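You operate a simulated robot arm through the tools that you are given. There is no shell and no other tool. Be economical: measure what you need, move in short steps, check, and stop when the job is done.

The job below is to be done with a simulated robot arm. You get a single attempt, and the scene is never put back.

Task
Take the brass bushing and put it on top of the black magnifier.
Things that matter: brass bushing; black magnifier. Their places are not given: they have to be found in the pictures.

The check looks at the end state, three seconds after you hand in, the way a careful person would. Anything else that was tipped, shoved, dropped, spilled or broken makes it a failure.

Robot
A 7-joint arm with a two-finger parallel gripper, fixed in place. Base frame: the origin is at the foot of the arm, x ahead of it, y to its left, z up; the work surface is at about z = 0. Units: cm, degrees, N and s.
With the tool pointing down near the work surface it reaches from about 22 to 58 cm from the base axis. Its first joint turns from -66.0 to 66.0 degrees. Payload 2.5 kg.
Tool frame: the origin (TCP) lies between the finger pads and is the grasp point; the fingertips stand 2.3 cm ahead of it; z points along the fingers, y is the line along which they close. Largest opening 9.4 cm; finger width 3.8, thickness 1; the body of the gripper, 5.4 by 9.6 cm, starts 3.9 cm behind the TCP.
Orientation is that of the tool frame in the base frame, as a unit quaternion [x, y, z, w]. With the fingers straight down and closing along the base's y, the tool's x points along the base's -x, its y along +y and its z along -z.

Tools
- The arm moves only by the tool jog_arm. Its arguments are lists of equal length, an entry for each row: "hand": the closure, from 0 (fully open) to 1 (shut); "slide": the shift along the base's x, y, z in cm, a list of three; "turn": the turn, a rotation vector about the base's x, y, z in degrees, a list of three. In form: {"hand": [hand, ...], "slide": [[x, y, z], ...], "turn": [[rx, ry, rz], ...]}. A call has 1 to 10 rows; each row is the pose to reach, as a shift and turn from the pose commanded when the call began. Each row takes 0.2 s and may step no farther than 5 cm and 8.6 degrees from the row before; otherwise, or with a gripper value out of range, the whole call is refused. A pose out of reach is approached as far as the arm can. The call stops where the force on the tool passes 40 N (or 10 N more than at its start, if that is more) or the arm is blocked; 0.2 s more then pass. Each finger travels about 10.8 cm/s and halts on what it meets, pressing with about 36 N; the grip force reading is that of the motor and also rises with nothing between the fingers. The clock runs only during rows and for 0.2 s after the last one: add rows that repeat a pose to give the fingers time. It gives the time, the measured TCP pose, the force on the tool (base axes), the opening and the grip force at its end, in the units of the frame above (readings bear some noise).
- Cameras (640 x 400 px; columns grow to the right, rows downward): "scene" is fixed at [12.91, -41.41, 54.26]; the picture's right is [0.74, -0.68, 0.00], its down [-0.40, -0.43, -0.81] and it looks along [0.55, 0.60, -0.59] (base axes); focal length 322 px, centre (320, 200). "wrist" rides on the gripper at [-3.9, 0, -4.4] in the tool frame; the picture's right is [0.00, -1.00, 0.00], its down [0.97, 0.00, -0.24] and it looks along [0.24, 0.00, 0.97] (tool axes); focal length 218 px, centre (320, 200).
- grab_frame(camera): a new picture of that camera. No time passes.
- measure_at(camera, pixels): for up to 12 pixels [column, row] of the newest picture of that camera ("zoom" is the newest enlarged one), the place [x, y, z] in the base frame of the surface seen there, good to about 0.2 cm. No time passes.
- zoom(camera, box): a new picture of the part [left, top, right, bottom] of that camera's present view, enlarged. No time passes.
- job_done(): hands the job in; it is judged then, once.

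Keep the steps short. Do not move on a guess: measure, check each grasp and each placing, and mend mistakes. In all there are 60 turns and 26 pictures (those below and enlarged ones count). Leave the gripper open and the arm clear of the work at the hand-in unless told otherwise, and finish with a single line.

The tools are called after "Call:" as a command line: name --argument value ..., lists and objects as JSON in quotes. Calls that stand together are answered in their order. jog_arm: Moves the arm, as the interface text tells. Its arguments: {"type":"object","properties":{"hand":{"type":"array","items":{"type":"number"}},"slide":{"type":"array","items":{"type":"array","items":{"type":"number"}}},"turn":{"type":"array","items":{"type":"array","items":{"type":"number"}}}},"required":["hand","slide","turn"]} The other tools are called the same way: grab_frame (camera) takes a picture; measure_at (camera, pixels) gives the place of the surface under pixels of a picture; zoom (camera, box) takes an enlarged picture of a part of a camera's view; job_done () hands the job in.

At the start:

```text
time_s: 0.0
tcp_pos: [33.99, 0.32, 22.68]
ee_rot: [0.0, 1.0, -0.001, 0.001]
force: [0.2, -0.6, 0.4]
width: 9.38
grip_force: 0.1
```

scene: 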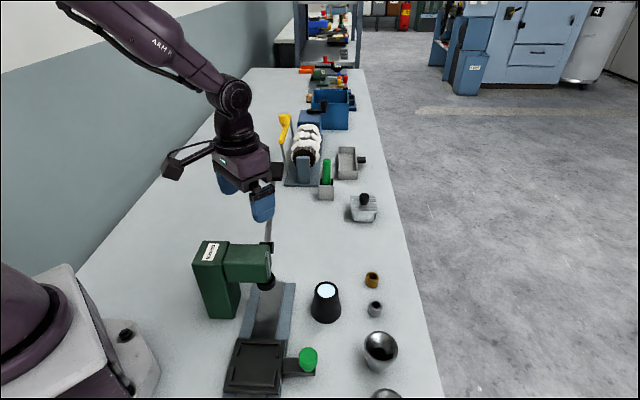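
wrist: 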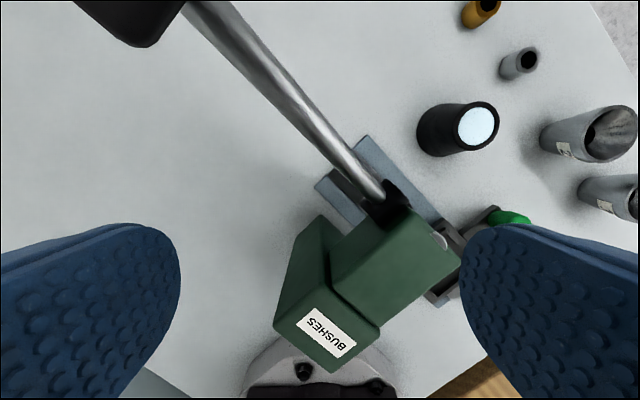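

I see a brass bushing near scene pixel (372,280) and the black magnifier near (326,302). I will enlarge that part and measure it.

Call:
zoom --camera "scene" --box '[290, 255, 410, 330]'

Call:
measure_at --camera "scene" --pixels '[[326, 290], [326, 284], [326, 296], [326, 318], [372, 275], [372, 284], [366, 280], [378, 280], [375, 303], [375, 314], [262, 190], [270, 250]]'

```text
5.33 times, centred on (350, 292) of scene
```

zoom: 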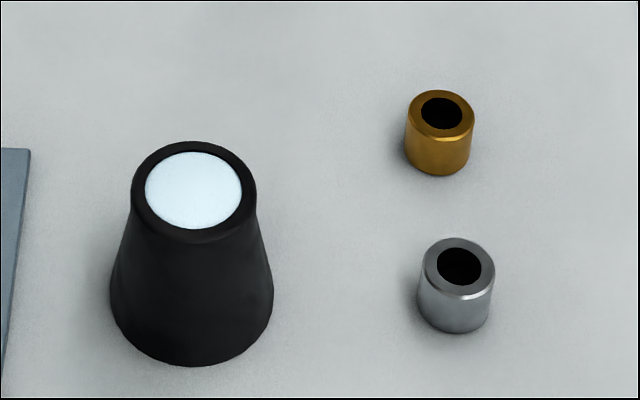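

```text
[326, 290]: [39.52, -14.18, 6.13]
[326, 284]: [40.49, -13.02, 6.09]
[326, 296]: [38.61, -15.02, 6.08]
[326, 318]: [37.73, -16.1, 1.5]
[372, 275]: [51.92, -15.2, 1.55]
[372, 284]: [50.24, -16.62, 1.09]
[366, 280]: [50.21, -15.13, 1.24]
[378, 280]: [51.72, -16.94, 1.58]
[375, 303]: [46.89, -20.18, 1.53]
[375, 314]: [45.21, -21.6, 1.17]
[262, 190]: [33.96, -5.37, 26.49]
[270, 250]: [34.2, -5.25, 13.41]
```

The bushing is about 2 cm across and the magnifier's top is at about 6.1. A lever with a black knob rises close to the gripper, so I will measure it, along with finer points on the bushing and magnifier rims.

Call:
measure_at --camera "zoom" --pixels '[[440, 92], [440, 133], [408, 112], [472, 112], [440, 168], [194, 145], [194, 236], [134, 190], [254, 190], [194, 190], [470, 275], [458, 243]]'

Call:
measure_at --camera "wrist" --pixels '[[130, 20], [150, 40], [200, 10], [280, 90], [340, 160], [380, 200], [400, 240], [320, 290], [330, 330], [170, 10]]'

Call:
zoom --camera "scene" --box '[160, 120, 352, 240]'

```text
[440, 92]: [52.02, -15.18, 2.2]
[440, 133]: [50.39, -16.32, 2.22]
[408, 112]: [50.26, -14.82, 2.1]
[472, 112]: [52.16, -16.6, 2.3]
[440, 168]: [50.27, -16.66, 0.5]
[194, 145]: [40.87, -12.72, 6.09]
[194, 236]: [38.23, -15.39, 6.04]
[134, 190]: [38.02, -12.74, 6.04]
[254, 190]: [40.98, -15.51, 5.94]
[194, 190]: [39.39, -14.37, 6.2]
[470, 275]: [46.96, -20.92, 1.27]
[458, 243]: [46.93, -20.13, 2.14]
```

```text
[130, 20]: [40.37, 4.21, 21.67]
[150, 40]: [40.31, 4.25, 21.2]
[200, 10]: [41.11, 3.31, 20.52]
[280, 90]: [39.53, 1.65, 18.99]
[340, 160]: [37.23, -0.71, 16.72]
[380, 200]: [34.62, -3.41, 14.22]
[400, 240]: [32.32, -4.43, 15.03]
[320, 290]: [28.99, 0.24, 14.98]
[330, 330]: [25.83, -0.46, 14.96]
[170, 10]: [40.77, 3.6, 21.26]
```

```text
3.33 times, centred on (256, 180) of scene
```

zoom: 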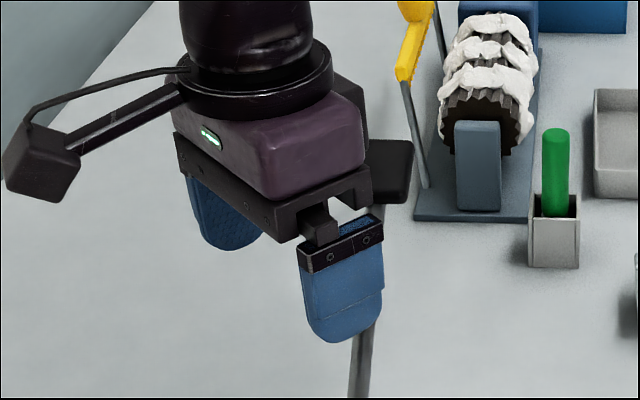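

The knob stands at about (40.5, 4, 22), so I have to go up and away from it. A dark box also hangs off the left of the gripper in the scene, so I will measure it before planning the path.

Call:
measure_at --camera "zoom" --pixels '[[40, 150], [40, 190], [15, 170], [70, 170], [120, 120], [50, 110], [385, 150], [390, 195], [405, 145], [350, 100], [270, 170], [365, 180]]'

Call:
measure_at --camera "scene" --pixels '[[380, 335], [370, 350], [392, 345], [363, 205], [308, 358], [388, 392]]'

```text
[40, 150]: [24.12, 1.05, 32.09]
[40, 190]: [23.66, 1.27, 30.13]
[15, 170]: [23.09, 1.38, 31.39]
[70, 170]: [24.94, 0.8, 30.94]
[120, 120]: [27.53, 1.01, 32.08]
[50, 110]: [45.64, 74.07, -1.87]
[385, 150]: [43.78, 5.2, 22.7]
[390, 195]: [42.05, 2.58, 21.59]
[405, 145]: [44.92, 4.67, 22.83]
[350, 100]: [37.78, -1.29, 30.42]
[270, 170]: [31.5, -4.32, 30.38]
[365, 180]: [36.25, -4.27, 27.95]
```

```text
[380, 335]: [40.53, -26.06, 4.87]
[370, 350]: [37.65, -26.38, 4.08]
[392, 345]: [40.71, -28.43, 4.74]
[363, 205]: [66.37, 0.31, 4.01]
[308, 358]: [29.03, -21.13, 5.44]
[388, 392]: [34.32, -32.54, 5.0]
```

The box on the gripper sits 10 cm toward -x and about 7 cm above the TCP, so it clears the magnifier. The knob is on the +x/+y side. The bushing centre is about (51.2, -15.8) with its top at 2.2. Next I move along -y at height, then +x, with the fingers half closed.

Call:
jog_arm --hand '[0, 0, 0.2, 0.45, 0.45, 0.45, 0.45, 0.45, 0.45]' --slide '[[0, -4, 1], [0, -8, 1], [0, -12, 1], [0, -16.1, 1], [4.3, -16.1, 0], [8.6, -16.1, -2], [13, -16.1, -5], [17.2, -16.1, -8], [17.2, -16.1, -10]]' --turn '[[0, 0, 0], [0, 0, 0], [0, 0, 0], [0, 0, 0], [0, 0, 0], [0, 0, 0], [0, 0, 0], [0, 0, 0], [0, 0, 0]]'

Call:
grab_frame --camera "wrist"

Call:
grab_frame --camera "scene"

```text
refused: row 7 steps farther than a row can; nothing moved
```

```text
21 pictures are left
```

wrist: 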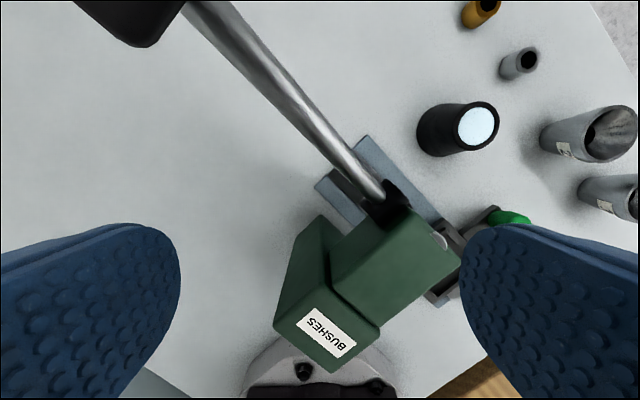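

```text
20 pictures are left
```

scene: 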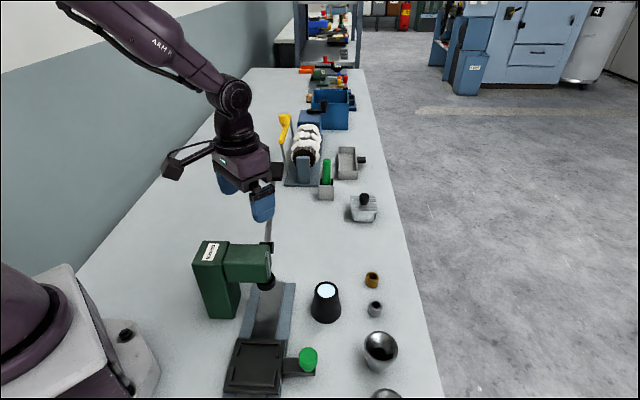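

The call was refused because one step was too long. I will send the same path with shorter steps.

Call:
jog_arm --hand '[0, 0, 0.2, 0.45, 0.45, 0.45, 0.45, 0.45, 0.45, 0.45]' --slide '[[0, -4, 1], [0, -8, 1], [0, -12, 1], [0, -16.1, 1], [4.3, -16.1, 0], [8.6, -16.1, -2], [12.9, -16.1, -4], [17.2, -16.1, -6], [17.2, -16.1, -10], [17.2, -16.1, -10]]' --turn '[[0, 0, 0], [0, 0, 0], [0, 0, 0], [0, 0, 0], [0, 0, 0], [0, 0, 0], [0, 0, 0], [0, 0, 0], [0, 0, 0], [0, 0, 0]]'

```text
time_s: 2.2
tcp_pos: [51.07, -16.12, 12.59]
ee_rot: [0.0, 1.0, 0.0, -0.001]
force: [-0.7, -0.7, -0.1]
width: 5.16
grip_force: 0.0
```

The arm is above the bushing with a 5.16 cm opening. I will check alignment from the wrist.

Call:
grab_frame --camera "wrist"

Call:
grab_frame --camera "scene"

```text
19 pictures are left
```

wrist: 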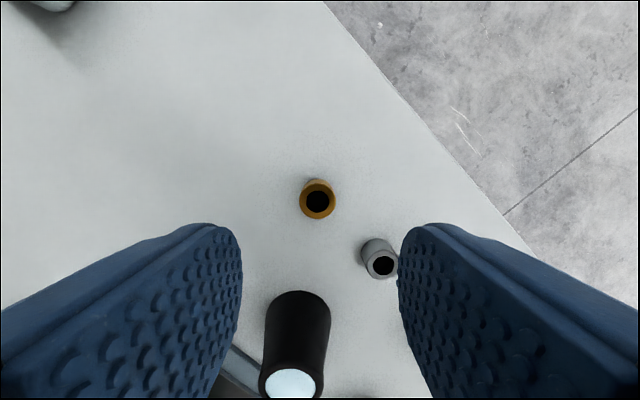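

```text
18 pictures are left
```

scene: 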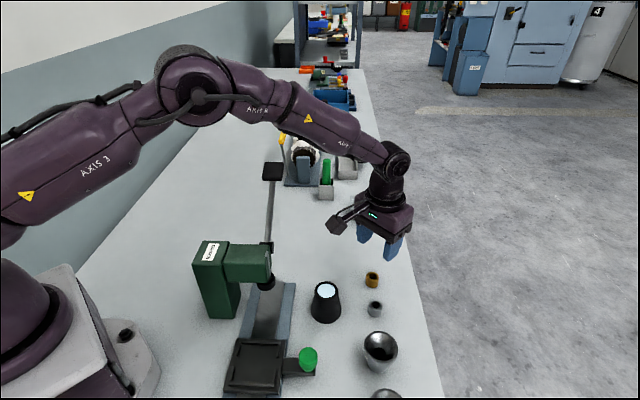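

The bushing is centred between the fingers at column 317. I will measure its rim from here.

Call:
measure_at --camera "wrist" --pixels '[[302, 202], [333, 202], [318, 216], [318, 188], [306, 192], [329, 212], [306, 212], [329, 192], [317, 183], [290, 385], [365, 250], [383, 278]]'

```text
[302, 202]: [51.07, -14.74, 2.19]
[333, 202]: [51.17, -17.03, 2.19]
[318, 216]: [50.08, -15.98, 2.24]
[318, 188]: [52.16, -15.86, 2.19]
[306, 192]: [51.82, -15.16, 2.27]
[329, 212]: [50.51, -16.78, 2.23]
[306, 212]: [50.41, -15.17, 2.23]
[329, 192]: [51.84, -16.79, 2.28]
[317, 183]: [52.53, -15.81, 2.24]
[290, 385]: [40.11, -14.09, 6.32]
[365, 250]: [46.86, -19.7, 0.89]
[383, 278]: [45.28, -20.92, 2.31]
```

The bushing centre is (51.15, -15.95), about 2.4 cm wide and 2.2 cm tall. I will shift slightly and descend to z about 2.85, which puts the tips at 0.55.

Call:
jog_arm --hand '[0.45, 0.45, 0.45, 0.45, 0.45, 0.45]' --slide '[[0.1, 0.15, -3], [0.1, 0.15, -6], [0.1, 0.15, -8], [0.1, 0.15, -9], [0.1, 0.15, -9.75], [0.1, 0.15, -9.75]]' --turn '[[0, 0, 0], [0, 0, 0], [0, 0, 0], [0, 0, 0], [0, 0, 0], [0, 0, 0]]'

Call:
grab_frame --camera "wrist"

```text
time_s: 3.6
tcp_pos: [51.3, -15.82, 2.8]
ee_rot: [0.0, 1.0, -0.001, -0.001]
force: [-0.9, -0.6, 0.5]
width: 5.18
grip_force: 0.1
```

```text
17 pictures are left
```

wrist: 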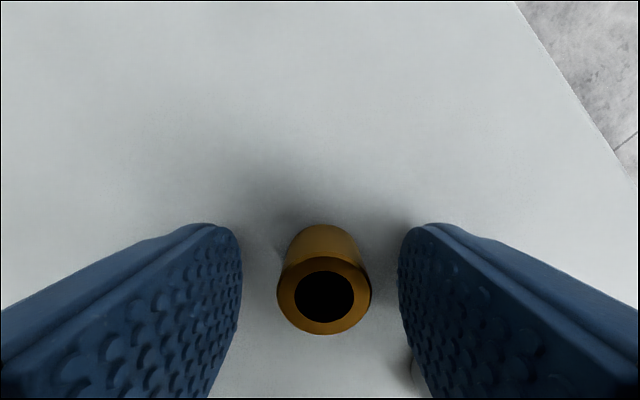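

The bushing stands between the pads with nothing touching. I will close the fingers now.

Call:
jog_arm --hand '[0.6, 0.72, 0.8, 0.9, 0.9]' --slide '[[0, 0, 0], [0, 0, 0], [0, 0, 0], [0, 0, 0], [0, 0, 0]]' --turn '[[0, 0, 0], [0, 0, 0], [0, 0, 0], [0, 0, 0], [0, 0, 0]]'

```text
time_s: 4.8
tcp_pos: [51.2, -15.83, 2.8]
ee_rot: [0.001, 1.0, 0.0, 0.0]
force: [0.2, 0.0, 1.0]
width: 2.41
grip_force: 36.0
```

The opening stopped at 2.41 cm with 36 N, so the bushing is held. I will lift straight up to about z 13.

Call:
jog_arm --hand '[1, 1, 1, 1, 1]' --slide '[[0, 0, 1], [0, 0, 4], [0, 0, 7], [0, 0, 10], [0, 0, 10]]' --turn '[[0, 0, 0], [0, 0, 0], [0, 0, 0], [0, 0, 0], [0, 0, 0]]'

Call:
grab_frame --camera "wrist"

Call:
grab_frame --camera "scene"

```text
time_s: 6.0
tcp_pos: [51.27, -15.72, 12.87]
ee_rot: [0.0, 1.0, 0.0, 0.0]
force: [0.2, -0.7, -0.2]
width: 2.45
grip_force: 35.9
```

```text
16 pictures are left
```

wrist: 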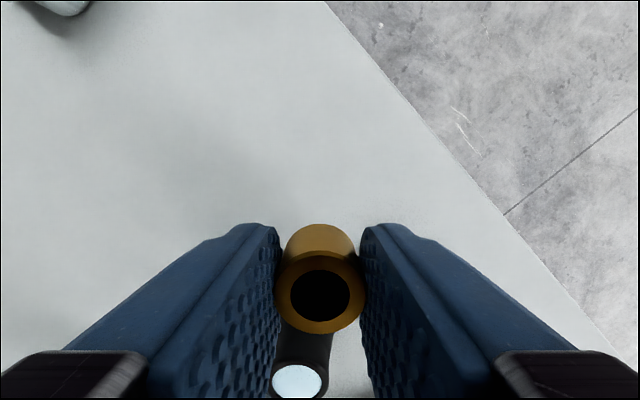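

```text
15 pictures are left
```

scene: 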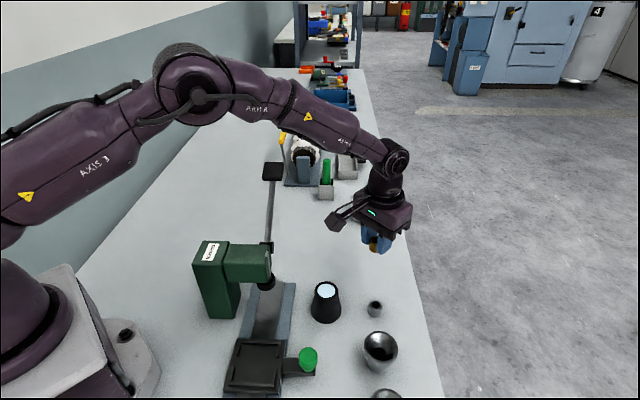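

The bushing is held upright. I will measure its position in the grip, refine the magnifier rim, and measure the press parts nearest the place spot.

Call:
measure_at --camera "wrist" --pixels '[[285, 305], [353, 305], [320, 326], [320, 262], [320, 258]]'

Call:
measure_at --camera "scene" --pixels '[[315, 290], [337, 290], [326, 283], [326, 298], [326, 290], [268, 285], [268, 262], [268, 245], [250, 270], [308, 355], [285, 300]]'

Call:
zoom --camera "scene" --box '[298, 270, 354, 305]'

```text
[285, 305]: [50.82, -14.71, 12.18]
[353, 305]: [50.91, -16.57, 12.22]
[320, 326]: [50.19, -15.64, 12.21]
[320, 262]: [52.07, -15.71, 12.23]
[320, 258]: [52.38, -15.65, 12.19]
```

```text
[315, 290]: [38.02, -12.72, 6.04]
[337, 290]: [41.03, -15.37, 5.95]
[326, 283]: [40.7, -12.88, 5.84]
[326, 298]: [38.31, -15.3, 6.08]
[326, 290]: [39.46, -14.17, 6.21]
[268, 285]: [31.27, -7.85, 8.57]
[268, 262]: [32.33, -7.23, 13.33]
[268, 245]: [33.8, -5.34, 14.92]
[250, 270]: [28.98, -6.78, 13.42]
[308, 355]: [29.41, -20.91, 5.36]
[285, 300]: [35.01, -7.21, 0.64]
```

```text
11.43 times, centred on (326, 288) of scene
```

zoom: 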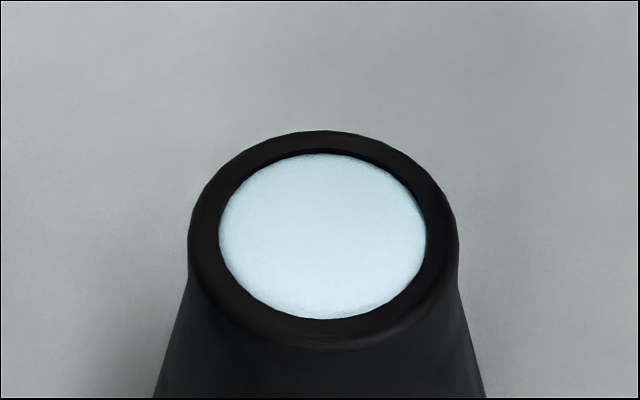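

The press stays at y above -8, which leaves room. The magnifier top centre is (39.5, -14.1), with the lens slightly domed to about 6.2. I will move over it at the present height.

Call:
jog_arm --hand '[1, 1, 1, 1, 1]' --slide '[[-3, 0.4, 0], [-6, 0.8, 0], [-9, 1.2, 0], [-11.75, 1.6, 0], [-11.75, 1.6, 0]]' --turn '[[0, 0, 0], [0, 0, 0], [0, 0, 0], [0, 0, 0], [0, 0, 0]]'

Call:
zoom --camera "scene" --box '[246, 210, 406, 310]'

Call:
grab_frame --camera "wrist"

```text
time_s: 7.2
tcp_pos: [39.57, -13.99, 12.87]
ee_rot: [0.0, 1.0, 0.0, 0.0]
force: [0.1, 0.4, -1.0]
width: 2.42
grip_force: 35.5
```

```text
4.00 times, centred on (326, 260) of scene
```

zoom: 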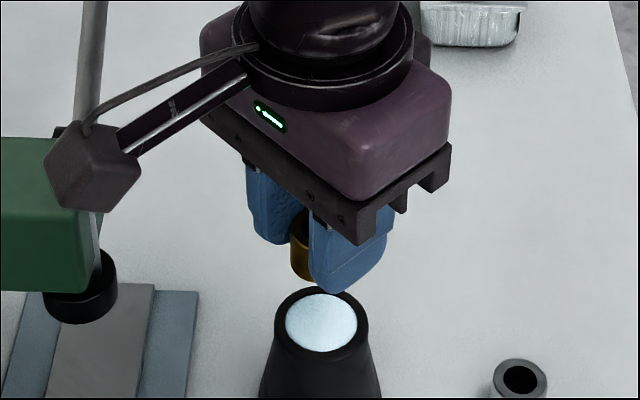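

```text
12 pictures are left
```

wrist: 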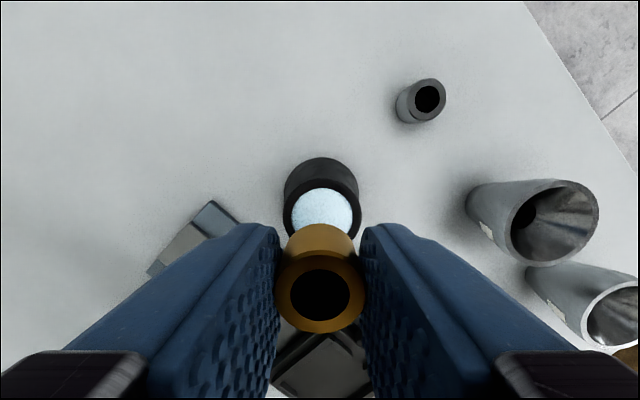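

The bushing sits over the lens: column 320 in the wrist view against 322 for the lens. I will lower until its bottom is just above the lens, at TCP z about 9.4.

Call:
jog_arm --hand '[1, 1, 1, 1]' --slide '[[0, -0.08, -1.5], [0, -0.08, -2.8], [0, -0.08, -3.4], [0, -0.08, -3.4]]' --turn '[[0, 0, 0], [0, 0, 0], [0, 0, 0], [0, 0, 0]]'

Call:
grab_frame --camera "wrist"

Call:
zoom --camera "scene" --box '[286, 250, 366, 300]'

```text
time_s: 8.2
tcp_pos: [39.7, -14.12, 9.46]
ee_rot: [0.0, 1.0, 0.0, 0.0]
force: [0.4, 0.4, -0.9]
width: 2.43
grip_force: 36.2
```

```text
11 pictures are left
```

wrist: 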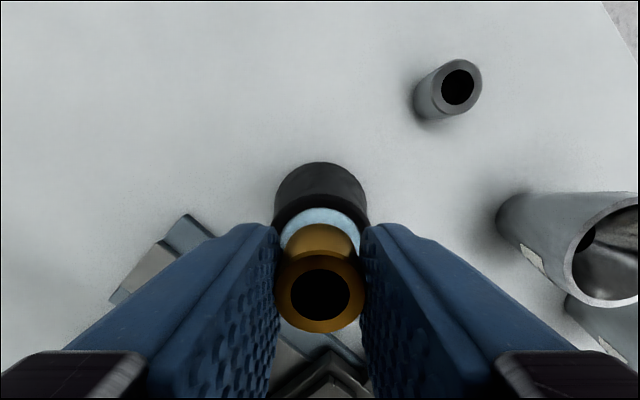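

```text
8.00 times, centred on (326, 275) of scene
```

zoom: 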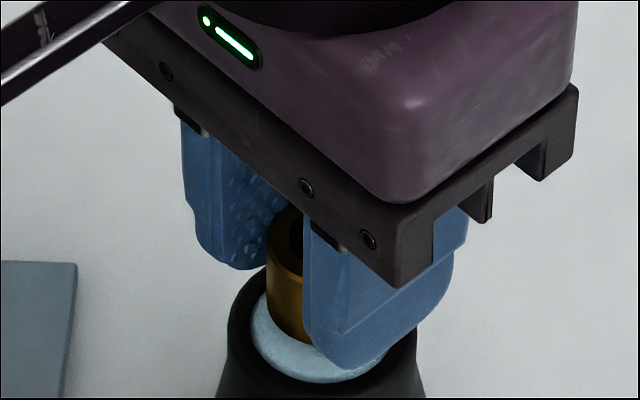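

Alignment looks good. I will lower in 0.1 cm steps and watch for contact force.

Call:
jog_arm --hand '[1, 1, 1, 1]' --slide '[[-0.05, 0, -0.1], [-0.05, 0, -0.2], [-0.05, 0, -0.3], [-0.05, 0, -0.3]]' --turn '[[0, 0, 0], [0, 0, 0], [0, 0, 0], [0, 0, 0]]'

```text
time_s: 9.2
tcp_pos: [39.53, -14.05, 9.19]
ee_rot: [0.0, 1.0, 0.0, 0.0]
force: [0.5, 0.4, -0.8]
width: 2.41
grip_force: 35.7
```

There is no contact yet at z 9.19. I will continue in small steps.

Call:
jog_arm --hand '[1, 1, 1]' --slide '[[0, 0, -0.08], [0, 0, -0.13], [0, 0, -0.13]]' --turn '[[0, 0, 0], [0, 0, 0], [0, 0, 0]]'

```text
time_s: 10.0
tcp_pos: [39.51, -14.1, 9.04]
ee_rot: [0.0, 1.0, 0.0, 0.001]
force: [0.2, 0.2, -1.4]
width: 2.45
grip_force: 35.6
```

Still no contact at 9.04. I will take another small step.

Call:
jog_arm --hand '[1, 1, 1]' --slide '[[0, 0, -0.05], [0, 0, -0.08], [0, 0, -0.08]]' --turn '[[0, 0, 0], [0, 0, 0], [0, 0, 0]]'

Call:
zoom --camera "scene" --box '[302, 265, 350, 295]'

```text
time_s: 10.8
tcp_pos: [39.46, -14.2, 9.03]
ee_rot: [0.0, 1.0, 0.0, 0.0]
force: [0.2, 0.2, -0.6]
width: 2.46
grip_force: 36.2
```

```text
13.33 times, centred on (326, 280) of scene
```

zoom: 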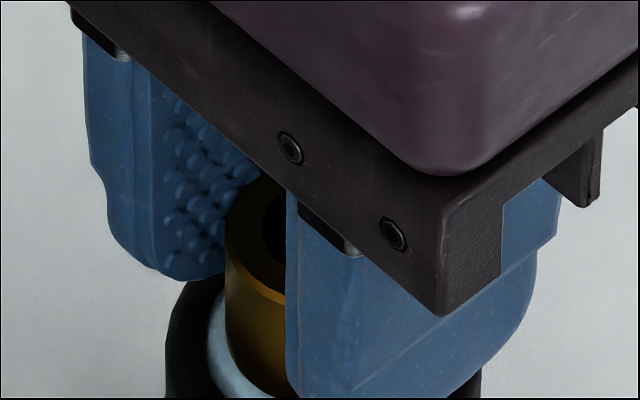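

The force is still flat. The picture shows the bushing almost on the lens, so I will go down a little more.

Call:
jog_arm --hand '[1, 1, 1, 1]' --slide '[[0, 0, -0.04], [0, 0, -0.08], [0, 0, -0.08], [0, 0, -0.08]]' --turn '[[0, 0, 0], [0, 0, 0], [0, 0, 0], [0, 0, 0]]'

```text
time_s: 11.8
tcp_pos: [39.53, -14.21, 8.91]
ee_rot: [-0.001, 1.0, 0.0, 0.001]
force: [0.1, -0.9, -1.1]
width: 2.45
grip_force: 35.9
```

No contact at 8.91 either. Another small step.

Call:
jog_arm --hand '[1, 1, 1, 1]' --slide '[[0, 0, -0.04], [0, 0, -0.08], [0, 0, -0.08], [0, 0, -0.08]]' --turn '[[0, 0, 0], [0, 0, 0], [0, 0, 0], [0, 0, 0]]'

```text
time_s: 12.8
tcp_pos: [39.58, -14.24, 8.85]
ee_rot: [0.0, 1.0, 0.0, 0.0]
force: [-2.2, -0.1, 6.6]
width: 2.42
grip_force: 35.8
```

Contact is made, with +6.6 N upward. I will open the fingers gently in place.

Call:
jog_arm --hand '[0.72, 0.7, 0.67, 0.63, 0.58, 0.5, 0.5]' --slide '[[0, 0, 0.03], [0, 0, 0.03], [0, 0, 0.03], [0, 0, 0.03], [0, 0, 0.03], [0, 0, 0.03], [0, 0, 0.03]]' --turn '[[0, 0, 0], [0, 0, 0], [0, 0, 0], [0, 0, 0], [0, 0, 0], [0, 0, 0], [0, 0, 0]]'

Call:
grab_frame --camera "wrist"

```text
time_s: 14.4
tcp_pos: [39.41, -14.12, 8.72]
ee_rot: [0.001, 1.0, 0.0, 0.0]
force: [-0.4, -0.2, -0.6]
width: 4.68
grip_force: 0.1
```

```text
8 pictures are left
```

wrist: 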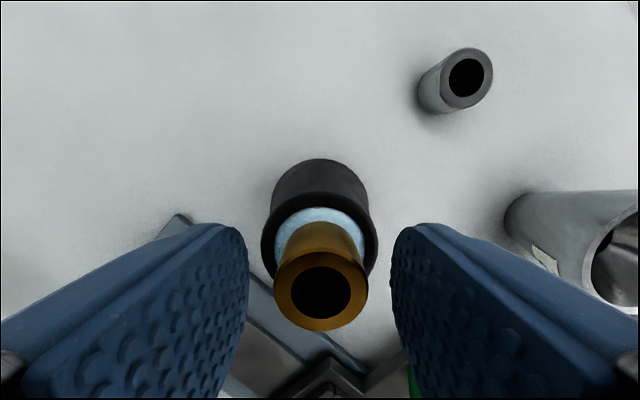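

The bushing is free and standing on the lens, with both fingers clear of it. I will rise straight up.

Call:
jog_arm --hand '[0.5, 0.5, 0.5, 0.3, 0, 0]' --slide '[[0, 0, 1.5], [0, 0, 4], [0, 0, 8], [0, 0, 11.5], [3, -3, 14], [3, -3, 14]]' --turn '[[0, 0, 0], [0, 0, 0], [0, 0, 0], [0, 0, 0], [0, 0, 0], [0, 0, 0]]'

Call:
grab_frame --camera "scene"

Call:
zoom --camera "scene" --box '[278, 255, 374, 315]'

```text
time_s: 15.8
tcp_pos: [42.38, -17.1, 23.12]
ee_rot: [0.0, 1.0, 0.0, 0.001]
force: [-0.2, 0.3, -0.2]
width: 9.4
grip_force: 0.0
```

```text
7 pictures are left
```

scene: 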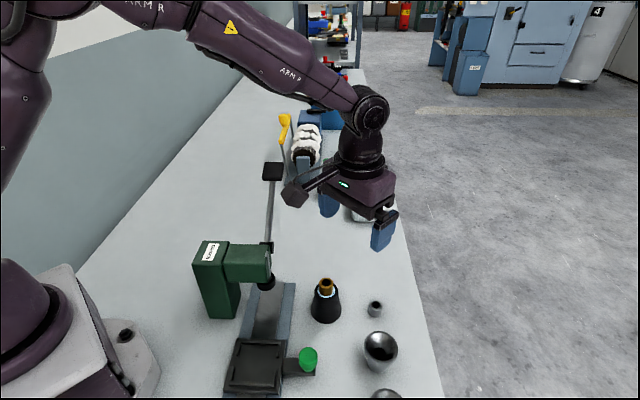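

```text
6.67 times, centred on (326, 285) of scene
```

zoom: 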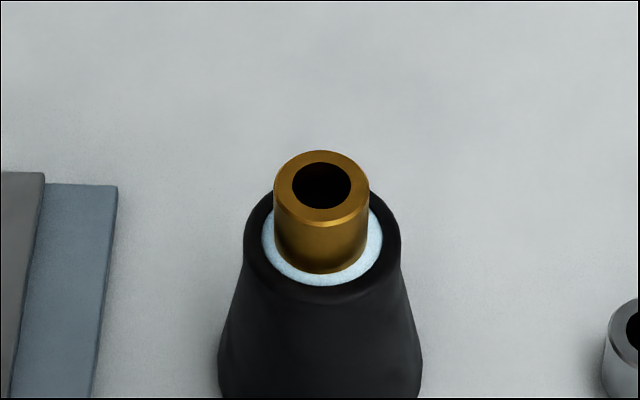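

The bushing stands upright and centred on the magnifier. Nothing else has moved, the gripper is open, and the arm is clear. I will hand in.

Call:
job_done

```text
The job is handed in.
```

The brass bushing is standing upright, centred on top of the black magnifier; nothing else in the scene was disturbed, and the job is handed in with the gripper open and the arm clear.
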